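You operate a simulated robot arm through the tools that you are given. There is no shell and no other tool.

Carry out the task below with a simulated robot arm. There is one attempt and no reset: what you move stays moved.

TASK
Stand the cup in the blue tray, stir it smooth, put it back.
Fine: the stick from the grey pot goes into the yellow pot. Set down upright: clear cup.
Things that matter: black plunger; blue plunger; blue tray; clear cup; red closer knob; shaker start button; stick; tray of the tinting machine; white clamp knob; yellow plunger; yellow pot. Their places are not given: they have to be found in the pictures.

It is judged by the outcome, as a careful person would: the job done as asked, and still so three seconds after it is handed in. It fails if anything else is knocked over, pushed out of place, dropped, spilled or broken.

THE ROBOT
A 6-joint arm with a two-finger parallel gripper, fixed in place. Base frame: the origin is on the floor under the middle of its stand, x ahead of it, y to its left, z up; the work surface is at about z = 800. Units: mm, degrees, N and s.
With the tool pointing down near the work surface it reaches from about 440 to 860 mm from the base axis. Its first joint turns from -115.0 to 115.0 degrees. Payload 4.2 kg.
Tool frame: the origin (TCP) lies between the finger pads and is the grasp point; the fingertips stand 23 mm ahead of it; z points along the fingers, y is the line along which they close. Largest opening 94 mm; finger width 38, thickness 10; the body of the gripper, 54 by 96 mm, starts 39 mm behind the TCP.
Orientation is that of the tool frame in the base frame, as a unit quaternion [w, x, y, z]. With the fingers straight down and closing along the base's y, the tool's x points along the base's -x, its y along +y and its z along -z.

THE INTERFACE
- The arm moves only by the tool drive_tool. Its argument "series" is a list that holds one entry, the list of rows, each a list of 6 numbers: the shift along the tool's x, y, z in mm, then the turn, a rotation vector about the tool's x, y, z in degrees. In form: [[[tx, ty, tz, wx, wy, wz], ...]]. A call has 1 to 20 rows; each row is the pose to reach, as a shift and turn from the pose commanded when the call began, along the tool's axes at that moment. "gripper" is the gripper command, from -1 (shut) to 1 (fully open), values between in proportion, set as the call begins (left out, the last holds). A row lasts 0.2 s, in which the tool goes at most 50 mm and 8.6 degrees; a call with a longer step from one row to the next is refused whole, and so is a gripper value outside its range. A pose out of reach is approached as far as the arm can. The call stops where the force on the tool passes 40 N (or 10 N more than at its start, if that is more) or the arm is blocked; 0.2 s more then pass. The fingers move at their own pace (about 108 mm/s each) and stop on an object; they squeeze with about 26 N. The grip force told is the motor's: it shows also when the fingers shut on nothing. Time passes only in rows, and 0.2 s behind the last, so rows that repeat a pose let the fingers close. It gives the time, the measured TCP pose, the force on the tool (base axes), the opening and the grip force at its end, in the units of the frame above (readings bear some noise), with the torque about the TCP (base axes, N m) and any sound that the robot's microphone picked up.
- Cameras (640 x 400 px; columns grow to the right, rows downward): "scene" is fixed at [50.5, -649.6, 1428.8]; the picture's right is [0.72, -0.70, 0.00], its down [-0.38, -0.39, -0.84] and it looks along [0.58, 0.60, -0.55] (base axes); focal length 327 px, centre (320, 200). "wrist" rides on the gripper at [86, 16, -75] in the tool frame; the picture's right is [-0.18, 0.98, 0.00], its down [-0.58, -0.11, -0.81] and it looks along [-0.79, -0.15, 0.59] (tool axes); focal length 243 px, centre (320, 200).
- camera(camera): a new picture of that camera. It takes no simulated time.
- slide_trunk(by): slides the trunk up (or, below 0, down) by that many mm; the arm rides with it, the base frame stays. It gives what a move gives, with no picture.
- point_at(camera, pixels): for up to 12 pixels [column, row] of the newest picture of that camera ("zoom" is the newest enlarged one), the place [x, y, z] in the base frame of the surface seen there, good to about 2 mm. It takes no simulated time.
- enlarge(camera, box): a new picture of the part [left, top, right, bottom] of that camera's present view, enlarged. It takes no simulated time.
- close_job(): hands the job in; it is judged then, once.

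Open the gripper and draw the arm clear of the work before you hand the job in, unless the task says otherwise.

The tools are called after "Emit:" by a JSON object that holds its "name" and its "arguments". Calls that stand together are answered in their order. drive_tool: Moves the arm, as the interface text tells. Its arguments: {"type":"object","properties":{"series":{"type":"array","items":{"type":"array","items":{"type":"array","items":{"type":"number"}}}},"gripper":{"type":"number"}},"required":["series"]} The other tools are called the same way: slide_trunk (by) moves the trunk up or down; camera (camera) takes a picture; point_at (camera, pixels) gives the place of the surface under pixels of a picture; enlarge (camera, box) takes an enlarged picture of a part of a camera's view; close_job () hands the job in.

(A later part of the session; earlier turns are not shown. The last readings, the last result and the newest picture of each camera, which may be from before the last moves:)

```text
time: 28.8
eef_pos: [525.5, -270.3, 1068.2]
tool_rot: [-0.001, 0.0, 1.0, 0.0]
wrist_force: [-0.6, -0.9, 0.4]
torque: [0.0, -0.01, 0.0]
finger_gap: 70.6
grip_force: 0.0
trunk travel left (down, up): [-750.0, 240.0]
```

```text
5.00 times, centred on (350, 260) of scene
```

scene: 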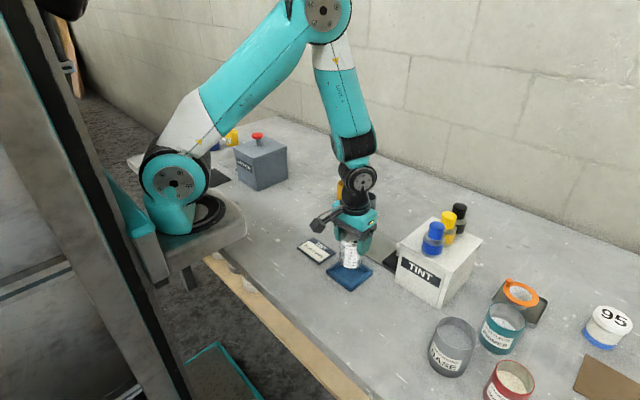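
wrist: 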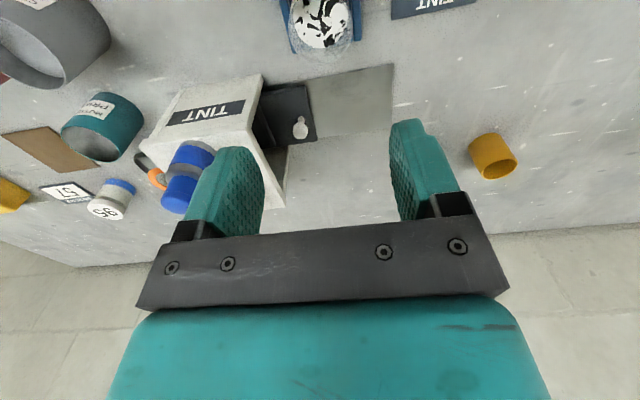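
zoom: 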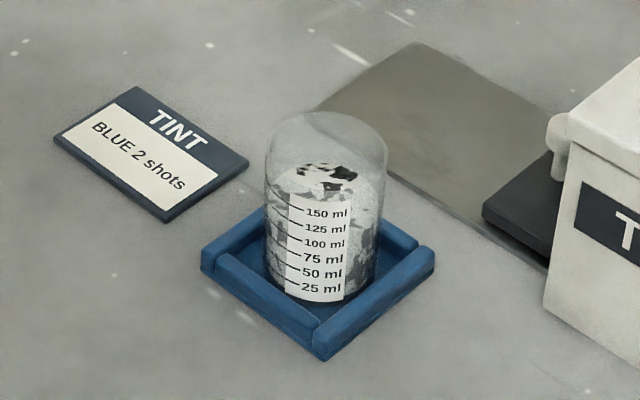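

The cup stands upright in the blue tray with the gripper clear. I'll measure its exact centre in the tray for the stirring, and re-check the grey pot's stick.

Emit:
{"name": "point_at", "arguments": {"camera": "zoom", "pixels": [[288, 260], [300, 275], [320, 275], [340, 275], [350, 240], [370, 260], [315, 297], [330, 185], [310, 172], [355, 190], [325, 190], [340, 200]]}}

Emit:
{"name": "point_at", "arguments": {"camera": "wrist", "pixels": [[296, 22], [346, 22], [320, 5], [320, 46], [320, 25], [305, 42], [340, 42], [300, 10]]}}

Emit:
{"name": "enlarge", "arguments": {"camera": "wrist", "box": [270, 0, 370, 70]}}

Emit:
{"name": "camera", "arguments": {"camera": "scene"}}

```text
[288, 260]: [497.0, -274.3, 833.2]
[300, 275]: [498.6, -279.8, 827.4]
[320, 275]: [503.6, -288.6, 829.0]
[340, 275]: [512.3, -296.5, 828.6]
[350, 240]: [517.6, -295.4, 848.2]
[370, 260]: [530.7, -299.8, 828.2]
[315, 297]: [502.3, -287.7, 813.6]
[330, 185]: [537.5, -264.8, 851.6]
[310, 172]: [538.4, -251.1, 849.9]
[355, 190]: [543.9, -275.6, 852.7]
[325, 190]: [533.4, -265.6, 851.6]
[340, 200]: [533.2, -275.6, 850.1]
```

```text
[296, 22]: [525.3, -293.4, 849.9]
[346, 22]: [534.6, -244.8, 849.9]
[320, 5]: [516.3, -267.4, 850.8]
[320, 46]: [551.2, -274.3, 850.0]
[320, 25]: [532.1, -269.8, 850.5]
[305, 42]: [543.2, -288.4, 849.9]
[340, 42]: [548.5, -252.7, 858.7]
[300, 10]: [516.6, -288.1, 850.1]
```

```text
5.71 times, centred on (320, 35) of wrist
```

zoom: 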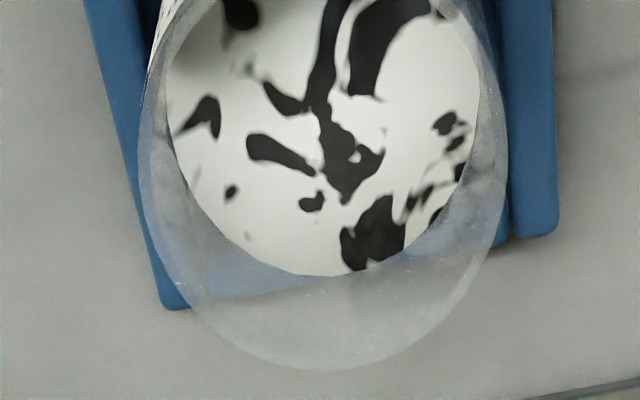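

```text
taken
```

scene: 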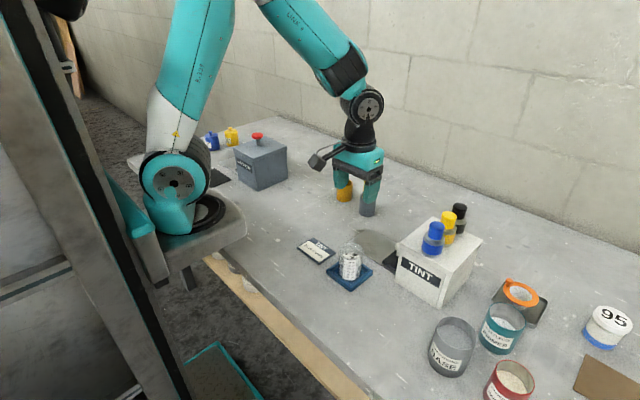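

Paint surface is now at z≈850.4 and the cup centre is at (526,-270.5). I'll move at this height to above the stick at (764.5,-119) with the gripper open and look again.

Emit:
{"name": "drive_tool", "arguments": {"series": [[[-8, 5, 0, 0, 0, 0], [-28, 18, 0, 0, 0, 0], [-55, 35, 0, 0, 0, 0], [-85, 54, 0, 0, 0, 0], [-115, 73, 0, 0, 0, 0], [-145, 92, 0, 0, 0, 0], [-175, 111, 0, 0, 0, 0], [-205, 130, 0, 0, 0, 0], [-227, 143.5, 0, 0, 0, 0], [-239, 151.2, 0, 0, 0, 0], [-239, 151.2, 0, 0, 0, 0], [-239, 151.2, 0, 0, 0, 0]]], "gripper": 0.5}}

Emit:
{"name": "camera", "arguments": {"camera": "wrist"}}

Emit:
{"name": "camera", "arguments": {"camera": "scene"}}

```text
time: 31.4
eef_pos: [765.5, -118.7, 1069.0]
tool_rot: [-0.001, 0.0, 1.0, 0.0]
wrist_force: [0.1, 0.0, -0.1]
torque: [-0.02, 0.01, -0.02]
finger_gap: 70.3
grip_force: 0.2
trunk travel left (down, up): [-750.0, 240.0]
```

```text
taken
```

wrist: 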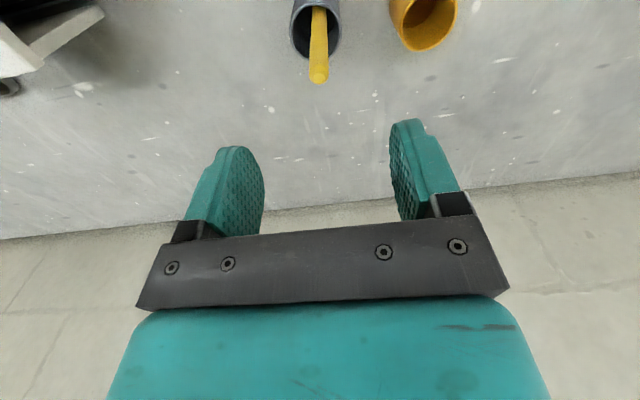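

```text
taken
```

scene: 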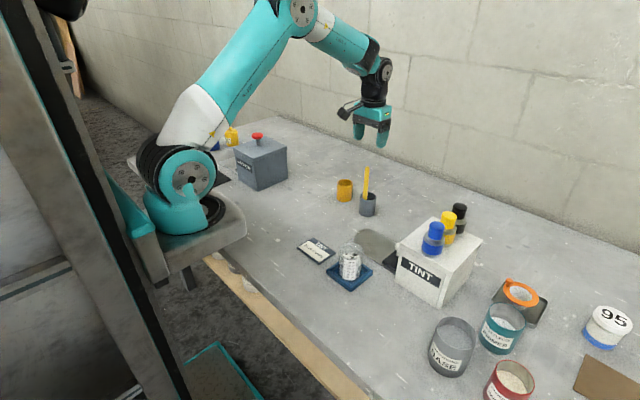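

The stick's tip is at wrist pixel (318,76), pointing straight toward the tool's axis. I'll enlarge it and measure the tip and the shaft.

Emit:
{"name": "enlarge", "arguments": {"camera": "wrist", "box": [270, 0, 370, 90]}}

Emit:
{"name": "point_at", "arguments": {"camera": "wrist", "pixels": [[318, 76], [313, 60], [318, 60], [325, 60], [312, 40], [318, 40], [325, 40], [313, 20], [318, 20], [325, 20], [318, 68], [318, 80]]}}

```text
4.44 times, centred on (320, 45) of wrist
```

zoom: 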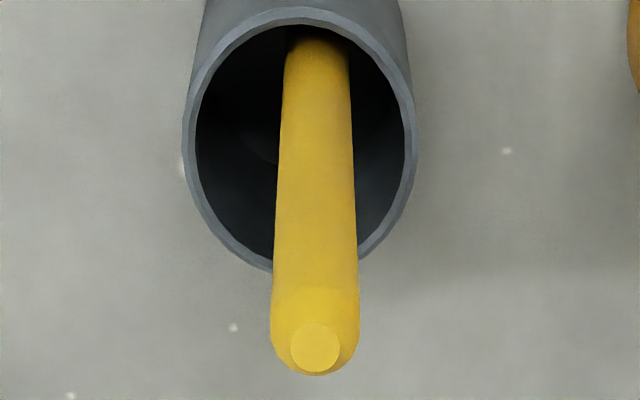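

```text
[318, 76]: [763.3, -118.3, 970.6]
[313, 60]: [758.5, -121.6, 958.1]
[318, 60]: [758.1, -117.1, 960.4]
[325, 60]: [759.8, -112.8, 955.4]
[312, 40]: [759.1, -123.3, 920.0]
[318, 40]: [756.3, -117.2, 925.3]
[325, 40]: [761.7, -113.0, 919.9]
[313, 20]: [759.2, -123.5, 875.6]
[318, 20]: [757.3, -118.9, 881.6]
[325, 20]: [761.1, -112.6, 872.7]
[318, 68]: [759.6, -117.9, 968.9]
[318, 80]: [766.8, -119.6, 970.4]
```

The stick's axis is at about (764.3,-118.3), nearly under the TCP. I'll descend 126 mm with the fingers straddling it, ending at z≈942.

Emit:
{"name": "drive_tool", "arguments": {"series": [[[0, 0.6, 15, 0, 0, 0], [0, 0.6, 40, 0, 0, 0], [0, 0.6, 65, 0, 0, 0], [0, 0.6, 88, 0, 0, 0], [0, 0.6, 106, 0, 0, 0], [0, 0.6, 119, 0, 0, 0], [0, 0.6, 126, 0, 0, 0], [0, 0.6, 126, 0, 0, 0]]]}}

Emit:
{"name": "camera", "arguments": {"camera": "wrist"}}

Emit:
{"name": "enlarge", "arguments": {"camera": "scene", "box": [320, 120, 420, 220]}}

```text
time: 33.2
eef_pos: [764.3, -117.4, 941.5]
tool_rot: [0.0, 0.001, 1.0, 0.0]
wrist_force: [0.3, -0.9, -0.3]
torque: [-0.01, 0.0, -0.01]
finger_gap: 70.8
grip_force: 0.0
trunk travel left (down, up): [-750.0, 240.0]
```

```text
taken
```

wrist: 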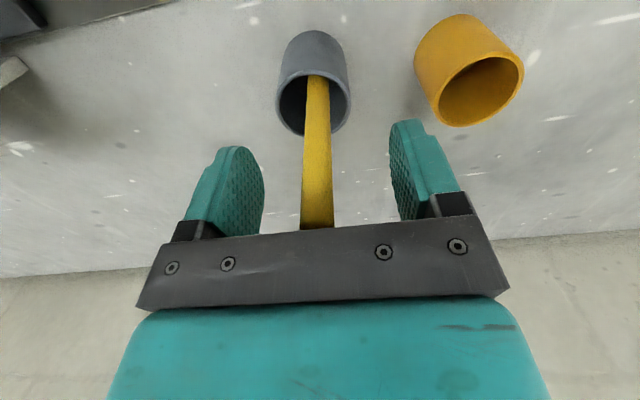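

```text
4.00 times, centred on (370, 170) of scene
```

zoom: 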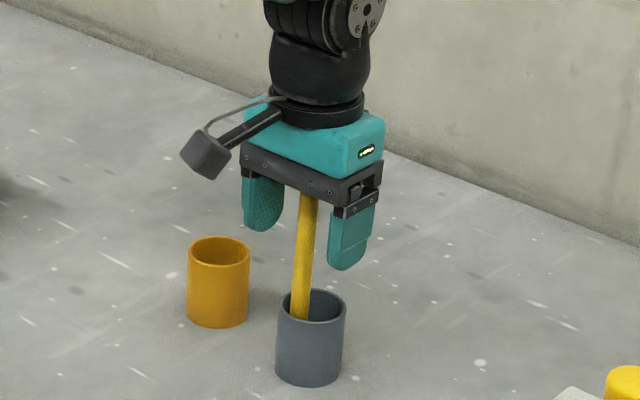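

The stick is midway between the fingers. I'll close to a gap of about 24 mm first, and then shut onto it.

Emit:
{"name": "drive_tool", "arguments": {"series": [[[0, 0, 0, 0, 0, 0], [0, 0, 0, 0, 0, 0], [0, 0, 0, 0, 0, 0]]], "gripper": -0.5}}

Emit:
{"name": "drive_tool", "arguments": {"series": [[[0, 0, 0, 0, 0, 0], [0, 0, 0, 0, 0, 0], [0, 0, 0, 0, 0, 0], [0, 0, 0, 0, 0, 0]]], "gripper": -1}}

Emit:
{"name": "camera", "arguments": {"camera": "wrist"}}

```text
time: 34.0
eef_pos: [764.8, -117.5, 941.6]
tool_rot: [0.0, -0.001, 1.0, 0.001]
wrist_force: [0.1, -0.1, 0.1]
torque: [0.01, 0.0, 0.01]
finger_gap: 23.4
grip_force: 0.1
trunk travel left (down, up): [-750.0, 240.0]
```

```text
time: 35.0
eef_pos: [765.8, -118.3, 940.8]
tool_rot: [0.0, 0.001, 1.0, 0.0]
wrist_force: [0.4, -1.0, 1.5]
torque: [-0.07, 0.03, -0.01]
finger_gap: 13.3
grip_force: 26.0
trunk travel left (down, up): [-750.0, 240.0]
```

```text
taken
```

wrist: 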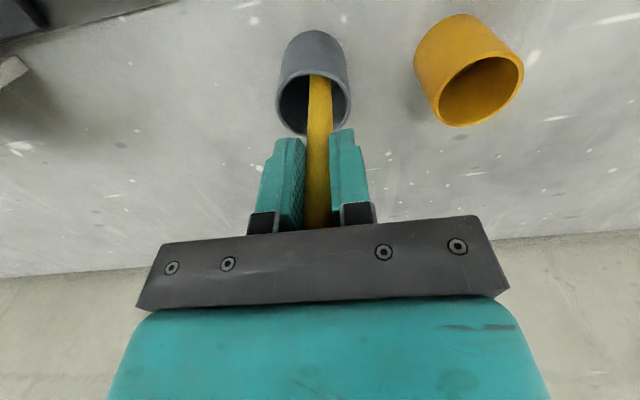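

The fingers hold the stick at a 13.3 mm gap with 26 N. I'll lift 10 mm slowly and check that it follows.

Emit:
{"name": "drive_tool", "arguments": {"series": [[[0, 0, -1, 0, 0, 0], [0, 0, -2, 0, 0, 0], [0, 0, -4, 0, 0, 0], [0, 0, -6, 0, 0, 0], [0, 0, -8, 0, 0, 0], [0, 0, -10, 0, 0, 0], [0, 0, -10, 0, 0, 0]]]}}

Emit:
{"name": "camera", "arguments": {"camera": "wrist"}}

Emit:
{"name": "enlarge", "arguments": {"camera": "scene", "box": [320, 120, 420, 220]}}

```text
time: 36.6
eef_pos: [764.5, -117.8, 950.6]
tool_rot: [0.0, 0.0, 1.0, 0.0]
wrist_force: [-0.2, -0.1, -0.2]
torque: [0.02, -0.01, 0.06]
finger_gap: 13.5
grip_force: 25.5
trunk travel left (down, up): [-750.0, 240.0]
```

```text
taken
```

wrist: 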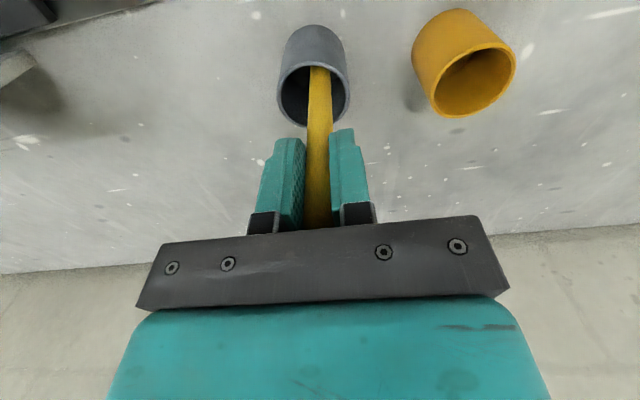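

```text
4.00 times, centred on (370, 170) of scene
```

zoom: 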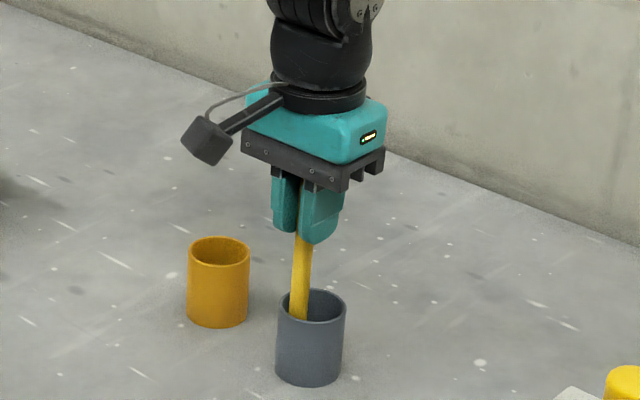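

The stick still reaches into the pot, so I can't yet tell whether it slipped. I'll keep lifting straight up another 60 mm at a moderate pace.

Emit:
{"name": "drive_tool", "arguments": {"series": [[[0, 0, -2, 0, 0, 0], [0, 0, -6, 0, 0, 0], [0, 0, -11, 0, 0, 0], [0, 0, -17, 0, 0, 0], [0, 0, -24, 0, 0, 0], [0, 0, -31, 0, 0, 0], [0, 0, -38, 0, 0, 0], [0, 0, -45, 0, 0, 0], [0, 0, -52, 0, 0, 0], [0, 0, -57, 0, 0, 0], [0, 0, -60, 0, 0, 0], [0, 0, -60, 0, 0, 0]]]}}

Emit:
{"name": "camera", "arguments": {"camera": "wrist"}}

Emit:
{"name": "enlarge", "arguments": {"camera": "scene", "box": [320, 120, 420, 220]}}

```text
time: 39.2
eef_pos: [765.6, -118.6, 1011.8]
tool_rot: [0.0, 0.0, 1.0, 0.0]
wrist_force: [0.7, 0.4, 0.2]
torque: [0.05, -0.03, -0.01]
finger_gap: 13.7
grip_force: 26.4
trunk travel left (down, up): [-750.0, 240.0]
```

```text
taken
```

wrist: 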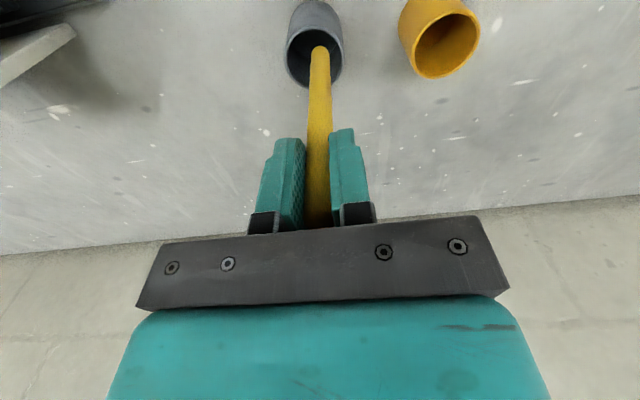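

```text
4.00 times, centred on (370, 170) of scene
```

zoom: 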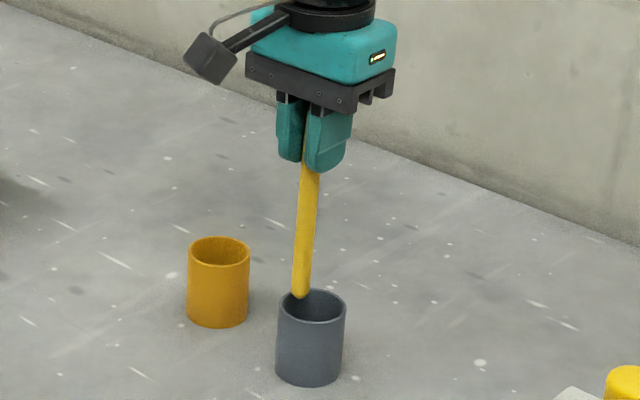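

The stick followed, and its rounded bottom is visible at scene zoom (300,294). I'll lift another 60 mm to clear the pot and measure the tip.

Emit:
{"name": "drive_tool", "arguments": {"series": [[[0, 0, -4, 0, 0, 0], [0, 0, -11, 0, 0, 0], [0, 0, -20, 0, 0, 0], [0, 0, -30, 0, 0, 0], [0, 0, -40, 0, 0, 0], [0, 0, -50, 0, 0, 0], [0, 0, -57, 0, 0, 0], [0, 0, -60, 0, 0, 0], [0, 0, -60, 0, 0, 0]]]}}

Emit:
{"name": "camera", "arguments": {"camera": "wrist"}}

Emit:
{"name": "enlarge", "arguments": {"camera": "scene", "box": [320, 100, 420, 200]}}

```text
time: 41.2
eef_pos: [764.1, -117.1, 1072.5]
tool_rot: [0.0, 0.0, 1.0, 0.0]
wrist_force: [-0.3, 0.0, -0.4]
torque: [0.02, -0.06, 0.0]
finger_gap: 13.4
grip_force: 26.3
trunk travel left (down, up): [-750.0, 240.0]
```

```text
taken
```

wrist: 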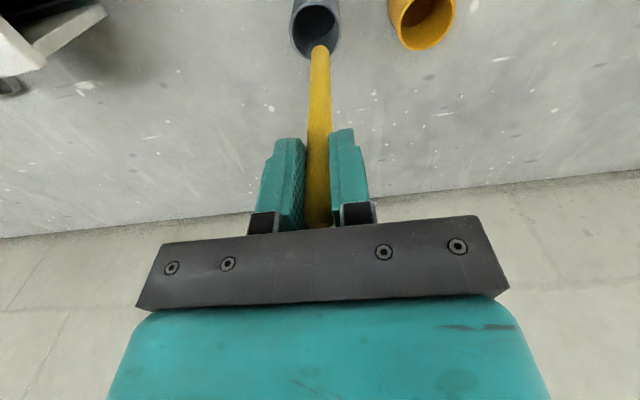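

```text
4.00 times, centred on (370, 150) of scene
```

zoom: 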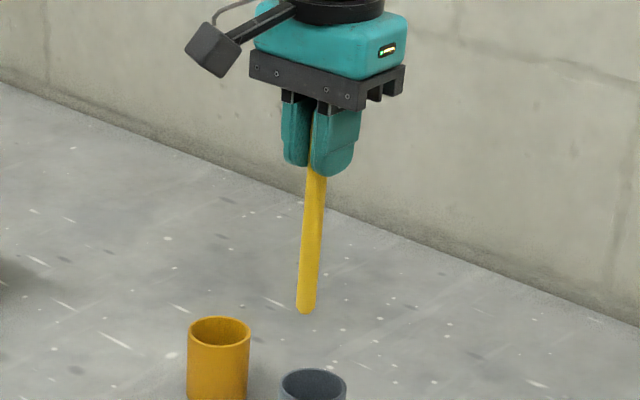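

The stick hangs free with its tip at scene zoom (305,312). I'll measure the tip and the shaft to check that it's vertical.

Emit:
{"name": "point_at", "arguments": {"camera": "zoom", "pixels": [[306, 312], [306, 309], [306, 300], [300, 300], [312, 300], [310, 240], [304, 240], [316, 240], [315, 190], [309, 190], [321, 190]]}}

Emit:
{"name": "point_at", "arguments": {"camera": "wrist", "pixels": [[319, 47], [319, 55], [314, 60], [319, 60], [325, 60], [313, 100], [319, 100], [327, 100]]}}

```text
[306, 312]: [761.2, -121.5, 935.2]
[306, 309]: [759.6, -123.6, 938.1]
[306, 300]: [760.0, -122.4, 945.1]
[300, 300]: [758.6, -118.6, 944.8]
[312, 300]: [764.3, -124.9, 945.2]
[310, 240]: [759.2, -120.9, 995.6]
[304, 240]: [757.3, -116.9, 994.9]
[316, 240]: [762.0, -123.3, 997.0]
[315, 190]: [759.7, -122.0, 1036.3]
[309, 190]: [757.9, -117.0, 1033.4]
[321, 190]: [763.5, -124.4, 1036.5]
```

```text
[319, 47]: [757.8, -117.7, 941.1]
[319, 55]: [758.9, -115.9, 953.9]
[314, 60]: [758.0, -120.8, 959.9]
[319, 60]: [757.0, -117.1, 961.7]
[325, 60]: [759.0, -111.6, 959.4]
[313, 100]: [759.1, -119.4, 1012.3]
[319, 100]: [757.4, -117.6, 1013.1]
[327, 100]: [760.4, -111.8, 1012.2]
```

The stick is vertical, with its tip about 138 mm below the TCP. I'll carry it over to above the cup's centre, with the tip about 40 mm over the rim.

Emit:
{"name": "drive_tool", "arguments": {"series": [[[4, -2.5, -4, 0, 0, 0], [14, -9, -8, 0, 0, 0], [32, -20, -10, 0, 0, 0], [56, -36, -10, 0, 0, 0], [82, -52, -10, 0, 0, 0], [108, -69, -10, 0, 0, 0], [134, -85, -10, 0, 0, 0], [160, -102, -10, 0, 0, 0], [186, -118, -10, 0, 0, 0], [208, -132, -10, 0, 0, 0], [225, -143, -10, 0, 0, 0], [235, -149.5, -10, 0, 0, 0], [238.2, -151.5, -10, 0, 0, 0], [238.2, -151.5, -10, 0, 0, 0]]]}}

Emit:
{"name": "camera", "arguments": {"camera": "wrist"}}

Emit:
{"name": "enlarge", "arguments": {"camera": "scene", "box": [300, 180, 400, 300]}}

```text
time: 44.2
eef_pos: [526.9, -270.1, 1081.4]
tool_rot: [0.0, 0.001, 1.0, 0.0]
wrist_force: [0.5, -0.1, -1.6]
torque: [-0.01, -0.01, 0.03]
finger_gap: 13.4
grip_force: 25.8
trunk travel left (down, up): [-750.0, 240.0]
```

```text
taken
```

wrist: 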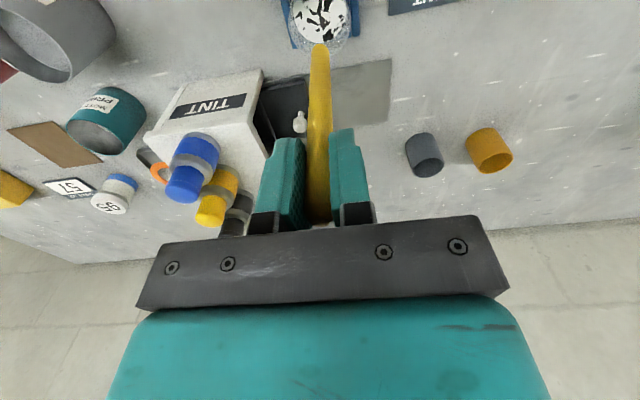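

```text
3.33 times, centred on (350, 240) of scene
```

zoom: 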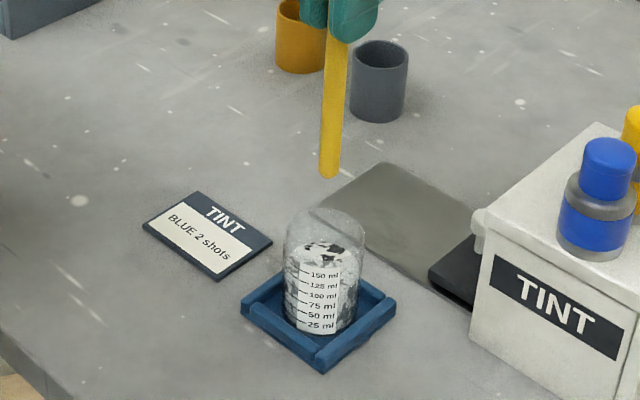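

The stick hangs over the cup, its tip at scene zoom (330,176). I'll measure the tip's position relative to the cup's centre (526,-270.5).

Emit:
{"name": "point_at", "arguments": {"camera": "zoom", "pixels": [[330, 176], [330, 165], [324, 165], [337, 165], [333, 120], [327, 120], [340, 120]]}}

Emit:
{"name": "point_at", "arguments": {"camera": "wrist", "pixels": [[320, 46], [320, 60], [314, 60], [326, 60], [320, 100], [313, 100], [327, 100]]}}

```text
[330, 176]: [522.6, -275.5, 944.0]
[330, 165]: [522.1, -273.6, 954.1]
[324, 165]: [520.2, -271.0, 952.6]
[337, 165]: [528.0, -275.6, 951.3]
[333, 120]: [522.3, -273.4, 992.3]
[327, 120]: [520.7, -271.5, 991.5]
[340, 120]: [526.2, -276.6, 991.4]
```

```text
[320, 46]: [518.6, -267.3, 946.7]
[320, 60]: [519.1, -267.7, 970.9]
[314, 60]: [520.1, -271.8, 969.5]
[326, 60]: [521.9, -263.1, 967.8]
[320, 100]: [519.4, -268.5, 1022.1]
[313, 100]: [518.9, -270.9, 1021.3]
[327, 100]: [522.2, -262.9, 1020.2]
```

The tip's centre is about (526.4,-269.2), 1.3 mm off the cup's centre in y. I'll correct that and lower the stick slowly into the paint until the tip is about z=815.

Emit:
{"name": "drive_tool", "arguments": {"series": [[[0.4, -1.2, 8, 0, 0, 0], [0.4, -1.2, 22, 0, 0, 0], [0.4, -1.2, 40, 0, 0, 0], [0.4, -1.2, 58, 0, 0, 0], [0.4, -1.2, 72, 0, 0, 0], [0.4, -1.2, 82, 0, 0, 0], [0.4, -1.2, 90, 0, 0, 0], [0.4, -1.2, 97, 0, 0, 0], [0.4, -1.2, 104, 0, 0, 0], [0.4, -1.2, 111, 0, 0, 0], [0.4, -1.2, 117, 0, 0, 0], [0.4, -1.2, 122, 0, 0, 0], [0.4, -1.2, 126, 0, 0, 0], [0.4, -1.2, 128, 0, 0, 0], [0.4, -1.2, 128, 0, 0, 0]]]}}

Emit:
{"name": "camera", "arguments": {"camera": "wrist"}}

Emit:
{"name": "enlarge", "arguments": {"camera": "scene", "box": [315, 200, 385, 300]}}

```text
time: 47.4
eef_pos: [525.3, -269.7, 954.8]
tool_rot: [0.001, 0.0, 1.0, 0.0]
wrist_force: [-0.3, 3.5, 15.5]
torque: [0.3, -0.01, 0.0]
finger_gap: 13.7
grip_force: 26.0
trunk travel left (down, up): [-750.0, 240.0]
```

```text
taken
```

wrist: 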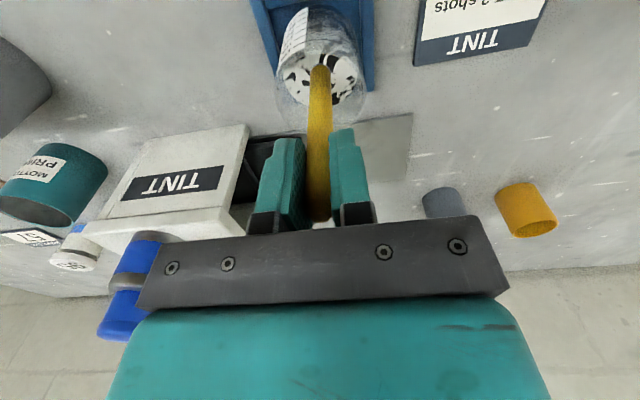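

```text
4.00 times, centred on (350, 250) of scene
```

zoom: 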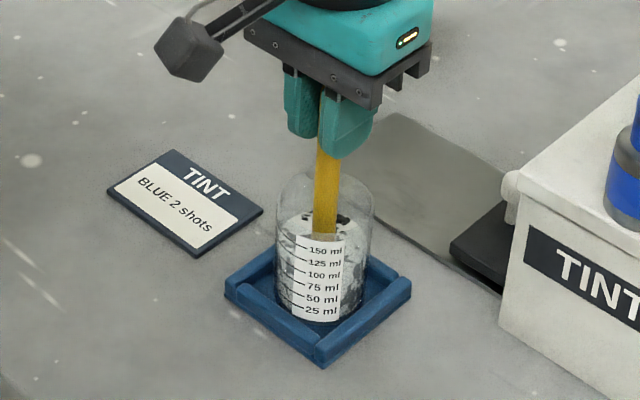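

The upward force of 15.5 N shows that the tip is pressing on the cup's floor. I'll raise the stick 4 mm to relieve it.

Emit:
{"name": "drive_tool", "arguments": {"series": [[[0, 0, -2, 0, 0, 0], [0, 0, -4, 0, 0, 0], [0, 0, -4, 0, 0, 0]]]}}

Emit:
{"name": "camera", "arguments": {"camera": "wrist"}}

Emit:
{"name": "enlarge", "arguments": {"camera": "wrist", "box": [250, 0, 390, 140]}}

```text
time: 48.2
eef_pos: [525.5, -270.1, 958.3]
tool_rot: [0.0, 0.0, 1.0, 0.0]
wrist_force: [-0.1, 0.5, -0.9]
torque: [0.03, 0.03, -0.03]
finger_gap: 13.5
grip_force: 25.7
trunk travel left (down, up): [-750.0, 240.0]
```

```text
taken
```

wrist: 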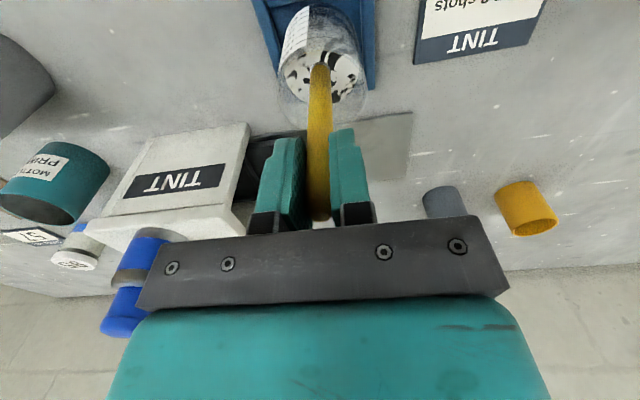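

```text
2.86 times, centred on (320, 70) of wrist
```

zoom: 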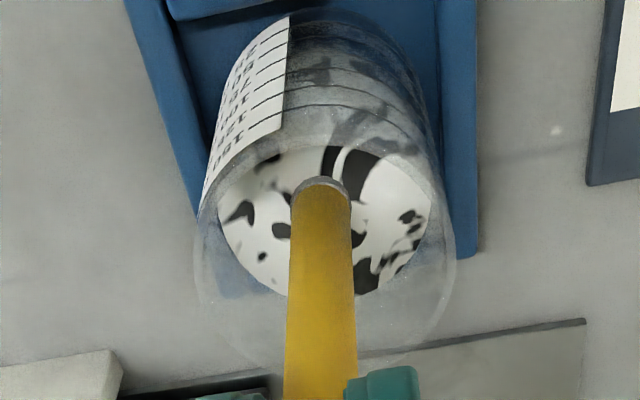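

The force is back to about zero and the stick stands about 30 mm deep in the paint at the cup's centre. I'll stir with two circles of 10 mm radius and then return to the centre.

Emit:
{"name": "drive_tool", "arguments": {"series": [[[5, 0, 0, 0, 0, 0], [10, 0, 0, 0, 0, 0], [7.1, 7.1, 0, 0, 0, 0], [0, 10, 0, 0, 0, 0], [-7.1, 7.1, 0, 0, 0, 0], [-10, 0, 0, 0, 0, 0], [-7.1, -7.1, 0, 0, 0, 0], [0, -10, 0, 0, 0, 0], [7.1, -7.1, 0, 0, 0, 0], [10, 0, 0, 0, 0, 0], [7.1, 7.1, 0, 0, 0, 0], [0, 10, 0, 0, 0, 0], [-7.1, 7.1, 0, 0, 0, 0], [-10, 0, 0, 0, 0, 0], [-7.1, -7.1, 0, 0, 0, 0], [0, -10, 0, 0, 0, 0], [7.1, -7.1, 0, 0, 0, 0], [10, 0, 0, 0, 0, 0], [5, 0, 0, 0, 0, 0], [0, 0, 0, 0, 0, 0]]]}}

Emit:
{"name": "enlarge", "arguments": {"camera": "wrist", "box": [250, 0, 390, 140]}}

Emit:
{"name": "enlarge", "arguments": {"camera": "scene", "box": [315, 200, 385, 300]}}

```text
time: 52.4
eef_pos: [526.0, -270.0, 957.8]
tool_rot: [0.0, -0.001, 1.0, 0.0]
wrist_force: [-0.2, 0.6, -0.9]
torque: [0.0, -0.05, 0.01]
finger_gap: 13.5
grip_force: 26.6
trunk travel left (down, up): [-750.0, 240.0]
```

```text
2.86 times, centred on (320, 70) of wrist
```

zoom: 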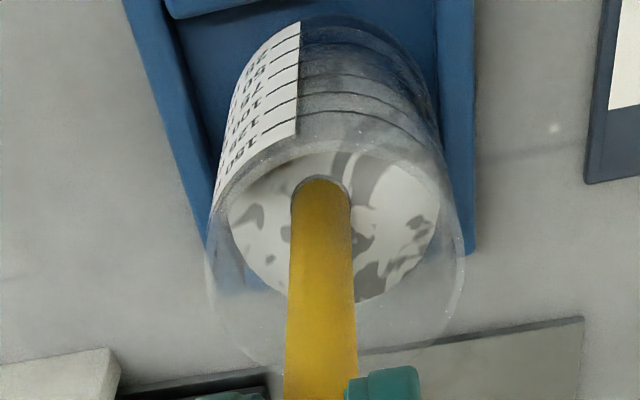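

```text
4.00 times, centred on (350, 250) of scene
```

zoom: 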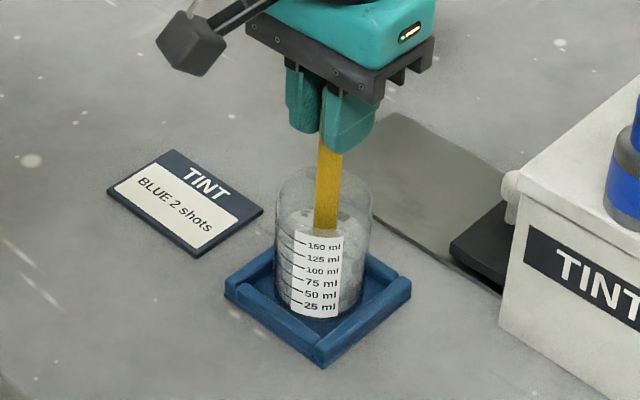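

The pattern is fading, but the cup shifted a few mm towards +y, so the stick grazed its wall. I'll measure the cup's new centre before continuing with a smaller circle.

Emit:
{"name": "point_at", "arguments": {"camera": "zoom", "pixels": [[296, 270], [305, 285], [315, 285], [325, 285], [335, 285], [342, 270], [355, 285], [300, 300], [330, 300]]}}

Emit:
{"name": "point_at", "arguments": {"camera": "wrist", "pixels": [[334, 62], [402, 70], [345, 36], [332, 75], [350, 55], [345, 101], [375, 101], [395, 90]]}}

Emit:
{"name": "camera", "arguments": {"camera": "wrist"}}

```text
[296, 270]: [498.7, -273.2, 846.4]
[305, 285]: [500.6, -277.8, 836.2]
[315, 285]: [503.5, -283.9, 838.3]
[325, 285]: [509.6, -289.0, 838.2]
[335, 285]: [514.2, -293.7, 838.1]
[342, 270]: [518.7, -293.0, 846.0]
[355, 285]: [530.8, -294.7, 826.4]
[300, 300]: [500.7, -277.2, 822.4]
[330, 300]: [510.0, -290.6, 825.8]
```

```text
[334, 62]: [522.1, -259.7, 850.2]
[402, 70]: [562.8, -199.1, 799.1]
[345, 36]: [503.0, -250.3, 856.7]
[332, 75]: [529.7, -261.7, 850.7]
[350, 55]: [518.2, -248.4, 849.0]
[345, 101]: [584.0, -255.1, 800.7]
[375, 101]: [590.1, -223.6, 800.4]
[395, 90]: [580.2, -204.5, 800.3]
```

```text
taken
```

wrist: 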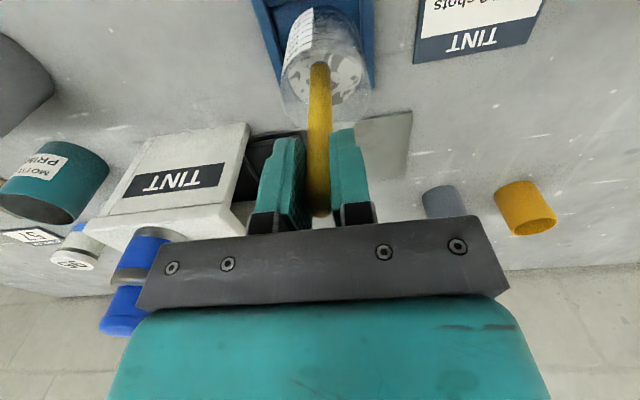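

The cup's centre has moved to about (527.3,-267.2). I'll check whether the stick itself has tilted in the grip by measuring its shaft.

Emit:
{"name": "enlarge", "arguments": {"camera": "scene", "box": [325, 215, 375, 275]}}

Emit:
{"name": "point_at", "arguments": {"camera": "wrist", "pixels": [[320, 68], [314, 75], [320, 75], [326, 75], [313, 100], [320, 100], [327, 100], [312, 120], [320, 120], [329, 120]]}}

```text
6.67 times, centred on (350, 245) of scene
```

zoom: 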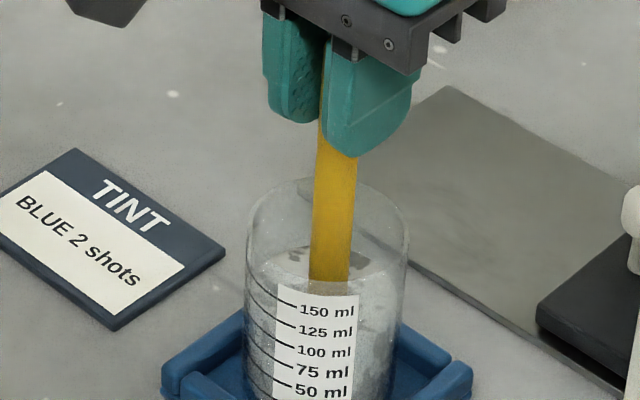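

```text
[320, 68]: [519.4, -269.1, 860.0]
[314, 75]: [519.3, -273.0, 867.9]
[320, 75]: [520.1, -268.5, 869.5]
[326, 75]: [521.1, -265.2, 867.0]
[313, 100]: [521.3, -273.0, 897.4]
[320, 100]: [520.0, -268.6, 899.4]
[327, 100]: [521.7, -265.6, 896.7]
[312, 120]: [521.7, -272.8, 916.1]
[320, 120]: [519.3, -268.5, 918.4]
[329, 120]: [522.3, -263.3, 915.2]
```

The stick is still vertical, so the drag just nudged the cup inside the tray. I'll recentre on the cup and stir on with a 9 mm radius in the opposite direction.

Emit:
{"name": "drive_tool", "arguments": {"series": [[[-1, 2.5, -1, 0, 0, 0], [4, 2.5, -1, 0, 0, 0], [8, 2.5, -1, 0, 0, 0], [5.4, -3.9, -1, 0, 0, 0], [-1, -6.5, -1, 0, 0, 0], [-7.4, -3.9, -1, 0, 0, 0], [-10, 2.5, -1, 0, 0, 0], [-7.4, 8.9, -1, 0, 0, 0], [-1, 11.5, -1, 0, 0, 0], [5.4, 8.9, -1, 0, 0, 0], [8, 2.5, -1, 0, 0, 0], [5.4, -3.9, -1, 0, 0, 0], [-1, -6.5, -1, 0, 0, 0], [-7.4, -3.9, -1, 0, 0, 0], [-10, 2.5, -1, 0, 0, 0], [-7.4, 8.9, -1, 0, 0, 0], [-1, 11.5, -1, 0, 0, 0], [5.4, 8.9, -1, 0, 0, 0], [4, 2.5, -1, 0, 0, 0], [-1, 2.5, -1, 0, 0, 0]]]}}

Emit:
{"name": "enlarge", "arguments": {"camera": "wrist", "box": [250, 0, 390, 140]}}

Emit:
{"name": "enlarge", "arguments": {"camera": "scene", "box": [315, 200, 385, 300]}}

```text
time: 56.6
eef_pos: [526.2, -267.2, 959.2]
tool_rot: [0.0, 0.0, 1.0, 0.0]
wrist_force: [0.6, 0.2, 0.2]
torque: [0.0, -0.01, -0.03]
finger_gap: 13.6
grip_force: 26.4
trunk travel left (down, up): [-750.0, 240.0]
```

```text
2.86 times, centred on (320, 70) of wrist
```

zoom: 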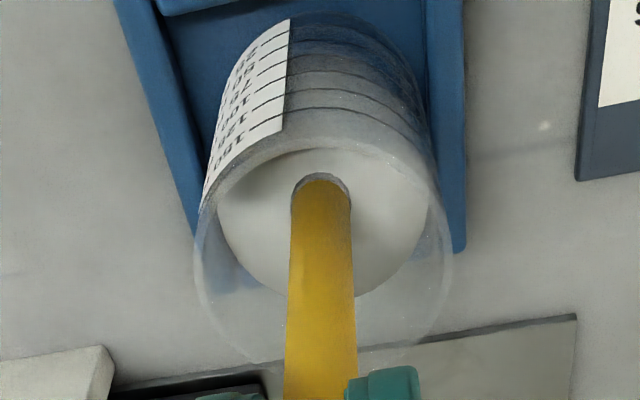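

```text
4.00 times, centred on (350, 250) of scene
```

zoom: 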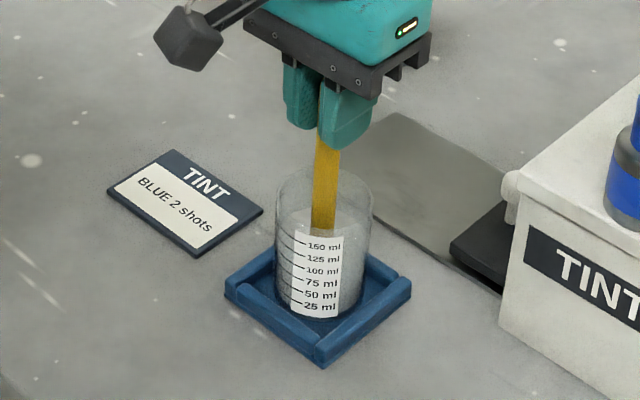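

The paint now looks uniformly light grey in the wrist zoom. I'll do another pair of gentle circles to make sure that it's smooth.

Emit:
{"name": "drive_tool", "arguments": {"series": [[[4, 0, 0, 0, 0, 0], [8, 0, 0, 0, 0, 0], [5.7, 5.7, 0, 0, 0, 0], [0, 8, 0, 0, 0, 0], [-5.7, 5.7, 0, 0, 0, 0], [-8, 0, 0, 0, 0, 0], [-5.7, -5.7, 0, 0, 0, 0], [0, -8, 0, 0, 0, 0], [5.7, -5.7, 0, 0, 0, 0], [8, 0, 0, 0, 0, 0], [5.7, 5.7, 0, 0, 0, 0], [0, 8, 0, 0, 0, 0], [-5.7, 5.7, 0, 0, 0, 0], [-8, 0, 0, 0, 0, 0], [-5.7, -5.7, 0, 0, 0, 0], [0, -8, 0, 0, 0, 0], [5.7, -5.7, 0, 0, 0, 0], [8, 0, 0, 0, 0, 0], [4, 0, 0, 0, 0, 0], [0, 0, 0, 0, 0, 0]]]}}

Emit:
{"name": "enlarge", "arguments": {"camera": "wrist", "box": [280, 30, 360, 110]}}

Emit:
{"name": "enlarge", "arguments": {"camera": "scene", "box": [315, 200, 385, 300]}}

```text
time: 60.8
eef_pos: [527.7, -268.1, 958.5]
tool_rot: [0.0, 0.0, 1.0, 0.0]
wrist_force: [-0.1, 0.9, -0.4]
torque: [0.0, 0.0, -0.01]
finger_gap: 13.8
grip_force: 26.4
trunk travel left (down, up): [-750.0, 240.0]
```

```text
5.00 times, centred on (320, 70) of wrist
```

zoom: 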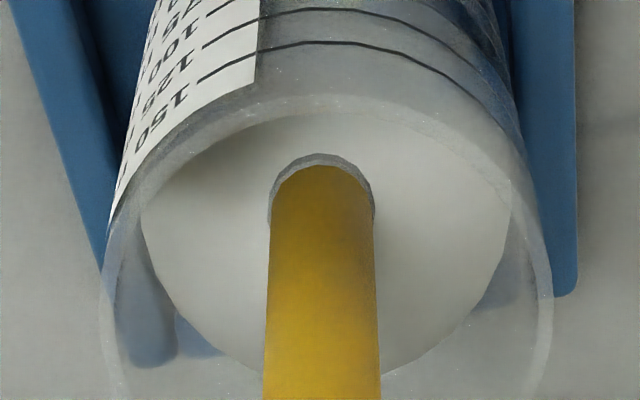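

```text
4.00 times, centred on (350, 250) of scene
```

zoom: 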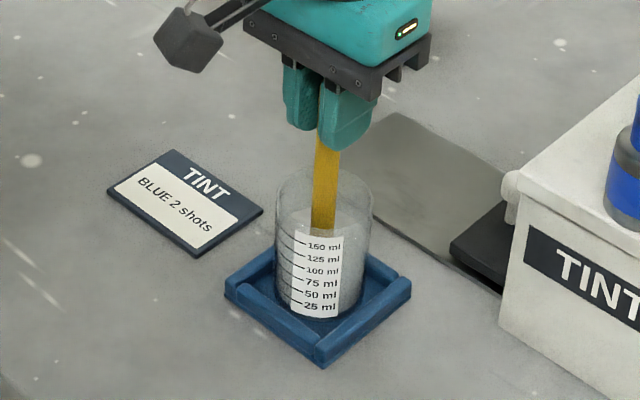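

The paint is a uniform grey with no streaks left. I'll draw the stick up slowly until its tip is above the paint but still inside the cup, and let it drip there for a few seconds.

Emit:
{"name": "drive_tool", "arguments": {"series": [[[0, 0, -2, 0, 0, 0], [0, 0, -6, 0, 0, 0], [0, 0, -11, 0, 0, 0], [0, 0, -17, 0, 0, 0], [0, 0, -23, 0, 0, 0], [0, 0, -29, 0, 0, 0], [0, 0, -35, 0, 0, 0], [0, 0, -41, 0, 0, 0], [0, 0, -46, 0, 0, 0], [0, 0, -48, 0, 0, 0], [0, 0, -48, 0, 0, 0], [0, 0, -48, 0, 0, 0], [0, 0, -48, 0, 0, 0], [0, 0, -48, 0, 0, 0], [0, 0, -48, 0, 0, 0], [0, 0, -48, 0, 0, 0], [0, 0, -48, 0, 0, 0], [0, 0, -48, 0, 0, 0], [0, 0, -48, 0, 0, 0], [0, 0, -48, 0, 0, 0]]]}}

Emit:
{"name": "enlarge", "arguments": {"camera": "wrist", "box": [260, 0, 380, 120]}}

Emit:
{"name": "enlarge", "arguments": {"camera": "scene", "box": [315, 180, 385, 300]}}

```text
time: 65.0
eef_pos: [527.7, -267.5, 1006.0]
tool_rot: [0.0, 0.001, 1.0, 0.0]
wrist_force: [-0.5, -0.5, -0.8]
torque: [0.03, -0.02, 0.04]
finger_gap: 13.6
grip_force: 25.9
trunk travel left (down, up): [-750.0, 240.0]
```

```text
3.33 times, centred on (320, 60) of wrist
```

zoom: 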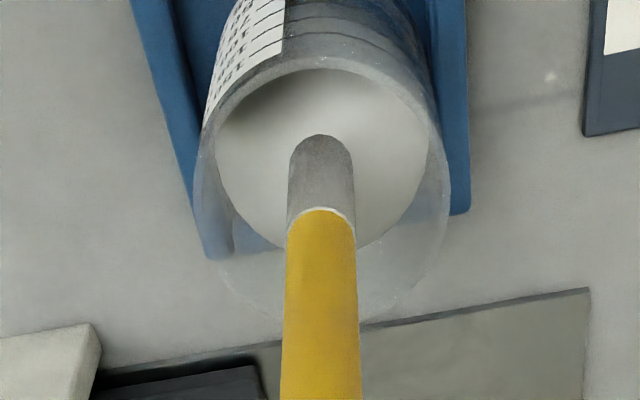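

```text
3.33 times, centred on (350, 240) of scene
```

zoom: 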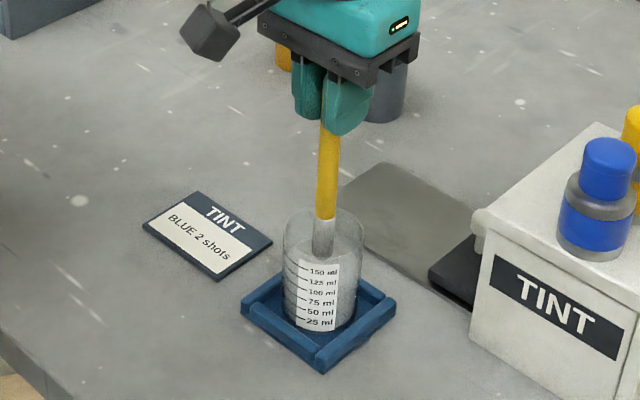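

The stick's lower 30 mm is coated grey and its tip is out of the paint, with no drops visible. I'll hold here another 4 s so it can drip off, then look again.

Emit:
{"name": "drive_tool", "arguments": {"series": [[[0, 0, 0, 0, 0, 0], [0, 0, 0, 0, 0, 0], [0, 0, 0, 0, 0, 0], [0, 0, 0, 0, 0, 0], [0, 0, 0, 0, 0, 0], [0, 0, 0, 0, 0, 0], [0, 0, 0, 0, 0, 0], [0, 0, 0, 0, 0, 0], [0, 0, 0, 0, 0, 0], [0, 0, 0, 0, 0, 0], [0, 0, 0, 0, 0, 0], [0, 0, 0, 0, 0, 0], [0, 0, 0, 0, 0, 0], [0, 0, 0, 0, 0, 0], [0, 0, 0, 0, 0, 0], [0, 0, 0, 0, 0, 0], [0, 0, 0, 0, 0, 0], [0, 0, 0, 0, 0, 0], [0, 0, 0, 0, 0, 0], [0, 0, 0, 0, 0, 0]]]}}

Emit:
{"name": "enlarge", "arguments": {"camera": "wrist", "box": [260, 0, 380, 120]}}

```text
time: 69.2
eef_pos: [527.3, -267.5, 1006.8]
tool_rot: [0.0, 0.001, 1.0, 0.0]
wrist_force: [-0.3, -0.3, -0.2]
torque: [-0.01, -0.01, -0.03]
finger_gap: 13.9
grip_force: 25.8
trunk travel left (down, up): [-750.0, 240.0]
```

```text
3.33 times, centred on (320, 60) of wrist
```

zoom: 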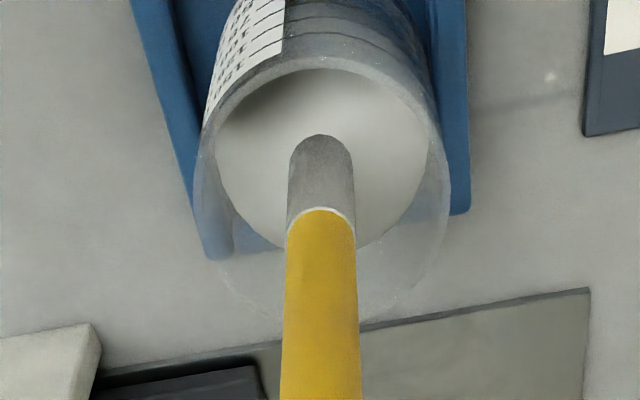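

Nothing has dripped. I'll raise the stick straight out of the cup by 80 mm.

Emit:
{"name": "drive_tool", "arguments": {"series": [[[0, 0, -4, 0, 0, 0], [0, 0, -11, 0, 0, 0], [0, 0, -20, 0, 0, 0], [0, 0, -30, 0, 0, 0], [0, 0, -41, 0, 0, 0], [0, 0, -52, 0, 0, 0], [0, 0, -63, 0, 0, 0], [0, 0, -72, 0, 0, 0], [0, 0, -78, 0, 0, 0], [0, 0, -80, 0, 0, 0], [0, 0, -80, 0, 0, 0]]]}}

Emit:
{"name": "camera", "arguments": {"camera": "wrist"}}

Emit:
{"name": "camera", "arguments": {"camera": "scene"}}

```text
time: 71.6
eef_pos: [526.4, -267.9, 1086.9]
tool_rot: [0.0, 0.0, 1.0, 0.0]
wrist_force: [0.7, -0.8, -0.3]
torque: [-0.02, -0.01, -0.03]
finger_gap: 13.8
grip_force: 26.4
trunk travel left (down, up): [-750.0, 240.0]
```

```text
taken
```

wrist: 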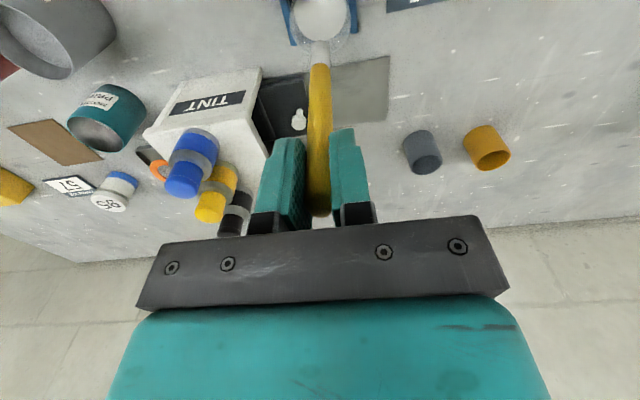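

```text
taken
```

scene: 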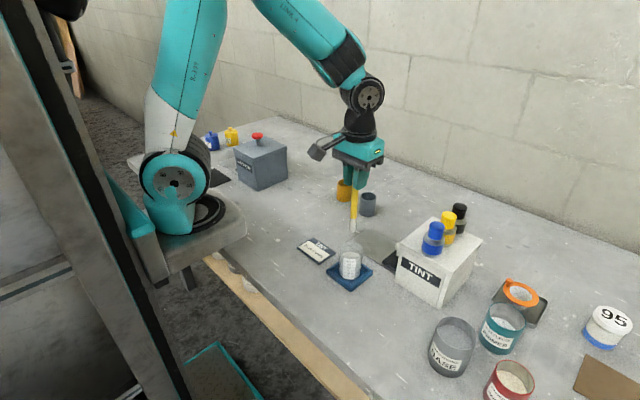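

The stick hangs clear above the cup and the table shows no drips. I'll carry it at this height to above the yellow pot's centre (784,-14.5).

Emit:
{"name": "drive_tool", "arguments": {"series": [[[-4, 4, 0, 0, 0, 0], [-13, 12.7, 0, 0, 0, 0], [-28, 27.9, 0, 0, 0, 0], [-49, 48, 0, 0, 0, 0], [-72, 71, 0, 0, 0, 0], [-95, 93.7, 0, 0, 0, 0], [-118, 116.5, 0, 0, 0, 0], [-141, 139.3, 0, 0, 0, 0], [-164.5, 162, 0, 0, 0, 0], [-187.6, 185, 0, 0, 0, 0], [-210.7, 207.7, 0, 0, 0, 0], [-231.3, 228, 0, 0, 0, 0], [-246.7, 243.2, 0, 0, 0, 0], [-254.4, 250.8, 0, 0, 0, 0], [-257, 253.3, 0, 0, 0, 0], [-257, 253.3, 0, 0, 0, 0], [-257, 253.3, 0, 0, 0, 0]]]}}

Emit:
{"name": "camera", "arguments": {"camera": "wrist"}}

Emit:
{"name": "enlarge", "arguments": {"camera": "scene", "box": [300, 100, 400, 220]}}

```text
time: 75.2
eef_pos: [782.9, -15.1, 1088.5]
tool_rot: [0.001, -0.001, 1.0, 0.0]
wrist_force: [0.0, -0.3, 0.0]
torque: [0.01, 0.06, -0.01]
finger_gap: 13.6
grip_force: 26.4
trunk travel left (down, up): [-750.0, 240.0]
```

```text
taken
```

wrist: 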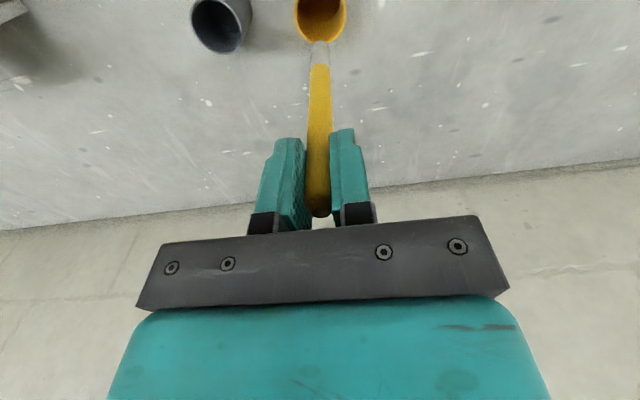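

```text
3.33 times, centred on (350, 160) of scene
```

zoom: 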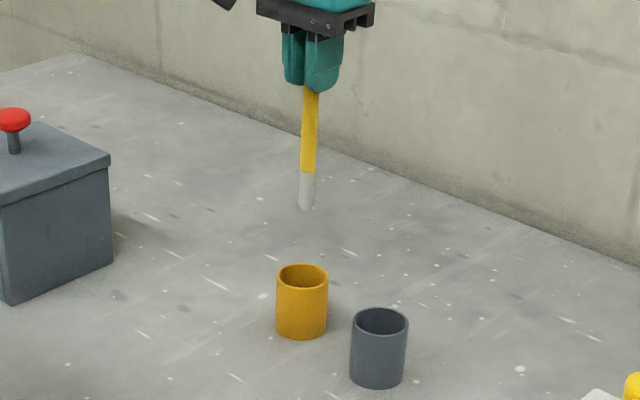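

The stick hangs above the yellow pot, its tip at scene zoom (307,207). I'll measure the tip and the pot's rim again to confirm the alignment.

Emit:
{"name": "point_at", "arguments": {"camera": "zoom", "pixels": [[307, 206], [307, 195], [301, 195], [312, 195], [309, 130], [304, 130], [315, 130], [277, 275], [326, 276], [302, 264], [302, 333]]}}

Emit:
{"name": "point_at", "arguments": {"camera": "wrist", "pixels": [[319, 44], [319, 55], [314, 60], [319, 60], [325, 60], [296, 15], [345, 15], [333, 38], [303, 35]]}}

```text
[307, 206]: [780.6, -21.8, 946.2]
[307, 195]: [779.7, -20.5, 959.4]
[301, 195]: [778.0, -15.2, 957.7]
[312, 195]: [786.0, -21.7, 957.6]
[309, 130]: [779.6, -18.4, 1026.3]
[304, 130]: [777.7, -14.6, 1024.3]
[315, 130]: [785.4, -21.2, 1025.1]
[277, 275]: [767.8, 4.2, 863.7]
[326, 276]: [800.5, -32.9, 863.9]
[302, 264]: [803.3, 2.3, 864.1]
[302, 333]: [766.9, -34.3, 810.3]
```

```text
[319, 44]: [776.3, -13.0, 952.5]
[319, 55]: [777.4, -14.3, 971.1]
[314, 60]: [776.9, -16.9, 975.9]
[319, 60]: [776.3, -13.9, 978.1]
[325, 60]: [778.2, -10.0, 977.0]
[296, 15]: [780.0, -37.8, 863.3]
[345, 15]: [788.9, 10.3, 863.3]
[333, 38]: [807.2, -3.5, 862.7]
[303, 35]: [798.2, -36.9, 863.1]
```

The tip's centre is about (784,-15), within 1 mm of the pot's axis. I'll lower the stick 135 mm into the yellow pot.

Emit:
{"name": "drive_tool", "arguments": {"series": [[[0, 0.7, 6, 0, 0, 0], [0, 0.7, 18, 0, 0, 0], [0, 0.7, 34, 0, 0, 0], [0, 0.7, 50, 0, 0, 0], [0, 0.7, 64, 0, 0, 0], [0, 0.7, 76, 0, 0, 0], [0, 0.7, 88, 0, 0, 0], [0, 0.7, 100, 0, 0, 0], [0, 0.7, 111, 0, 0, 0], [0, 0.7, 121, 0, 0, 0], [0, 0.7, 129, 0, 0, 0], [0, 0.7, 134, 0, 0, 0], [0, 0.7, 136, 0, 0, 0], [0, 0.7, 136, 0, 0, 0]]]}}

Emit:
{"name": "camera", "arguments": {"camera": "wrist"}}

Emit:
{"name": "enlarge", "arguments": {"camera": "scene", "box": [300, 110, 400, 220]}}

```text
time: 78.2
eef_pos: [785.7, -14.9, 952.6]
tool_rot: [0.002, 0.0, 1.0, 0.0]
wrist_force: [0.5, 0.0, 22.5]
torque: [-0.02, -0.05, 0.02]
finger_gap: 13.8
grip_force: 26.2
trunk travel left (down, up): [-750.0, 240.0]
```

```text
taken
```

wrist: 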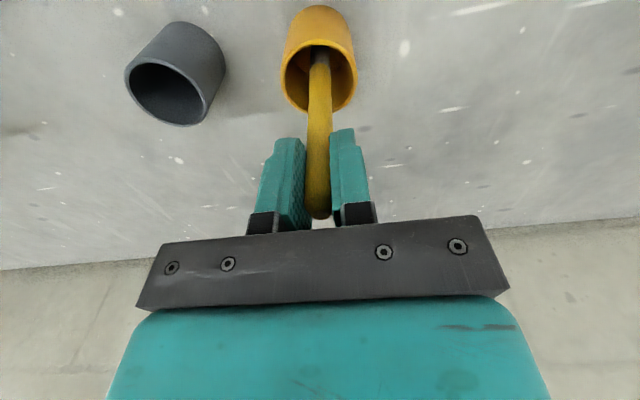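

```text
3.64 times, centred on (350, 165) of scene
```

zoom: 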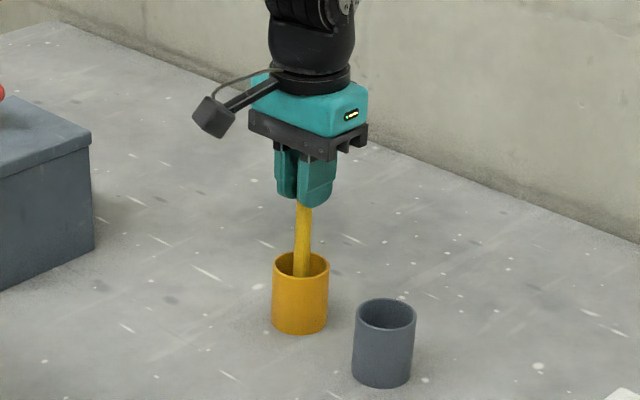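

The 22.5 N upward force shows the stick standing on the pot's floor. I'll ease off by 0.8 mm, and then open the fingers slightly.

Emit:
{"name": "drive_tool", "arguments": {"series": [[[0, 0, -0.4, 0, 0, 0], [0, 0, -0.8, 0, 0, 0], [0, 0, -0.8, 0, 0, 0]]]}}

```text
time: 79.0
eef_pos: [783.8, -14.4, 952.4]
tool_rot: [0.0, -0.001, 1.0, 0.0]
wrist_force: [4.4, 0.5, 20.2]
torque: [-0.02, -0.56, -0.01]
finger_gap: 13.7
grip_force: 25.9
trunk travel left (down, up): [-750.0, 240.0]
```

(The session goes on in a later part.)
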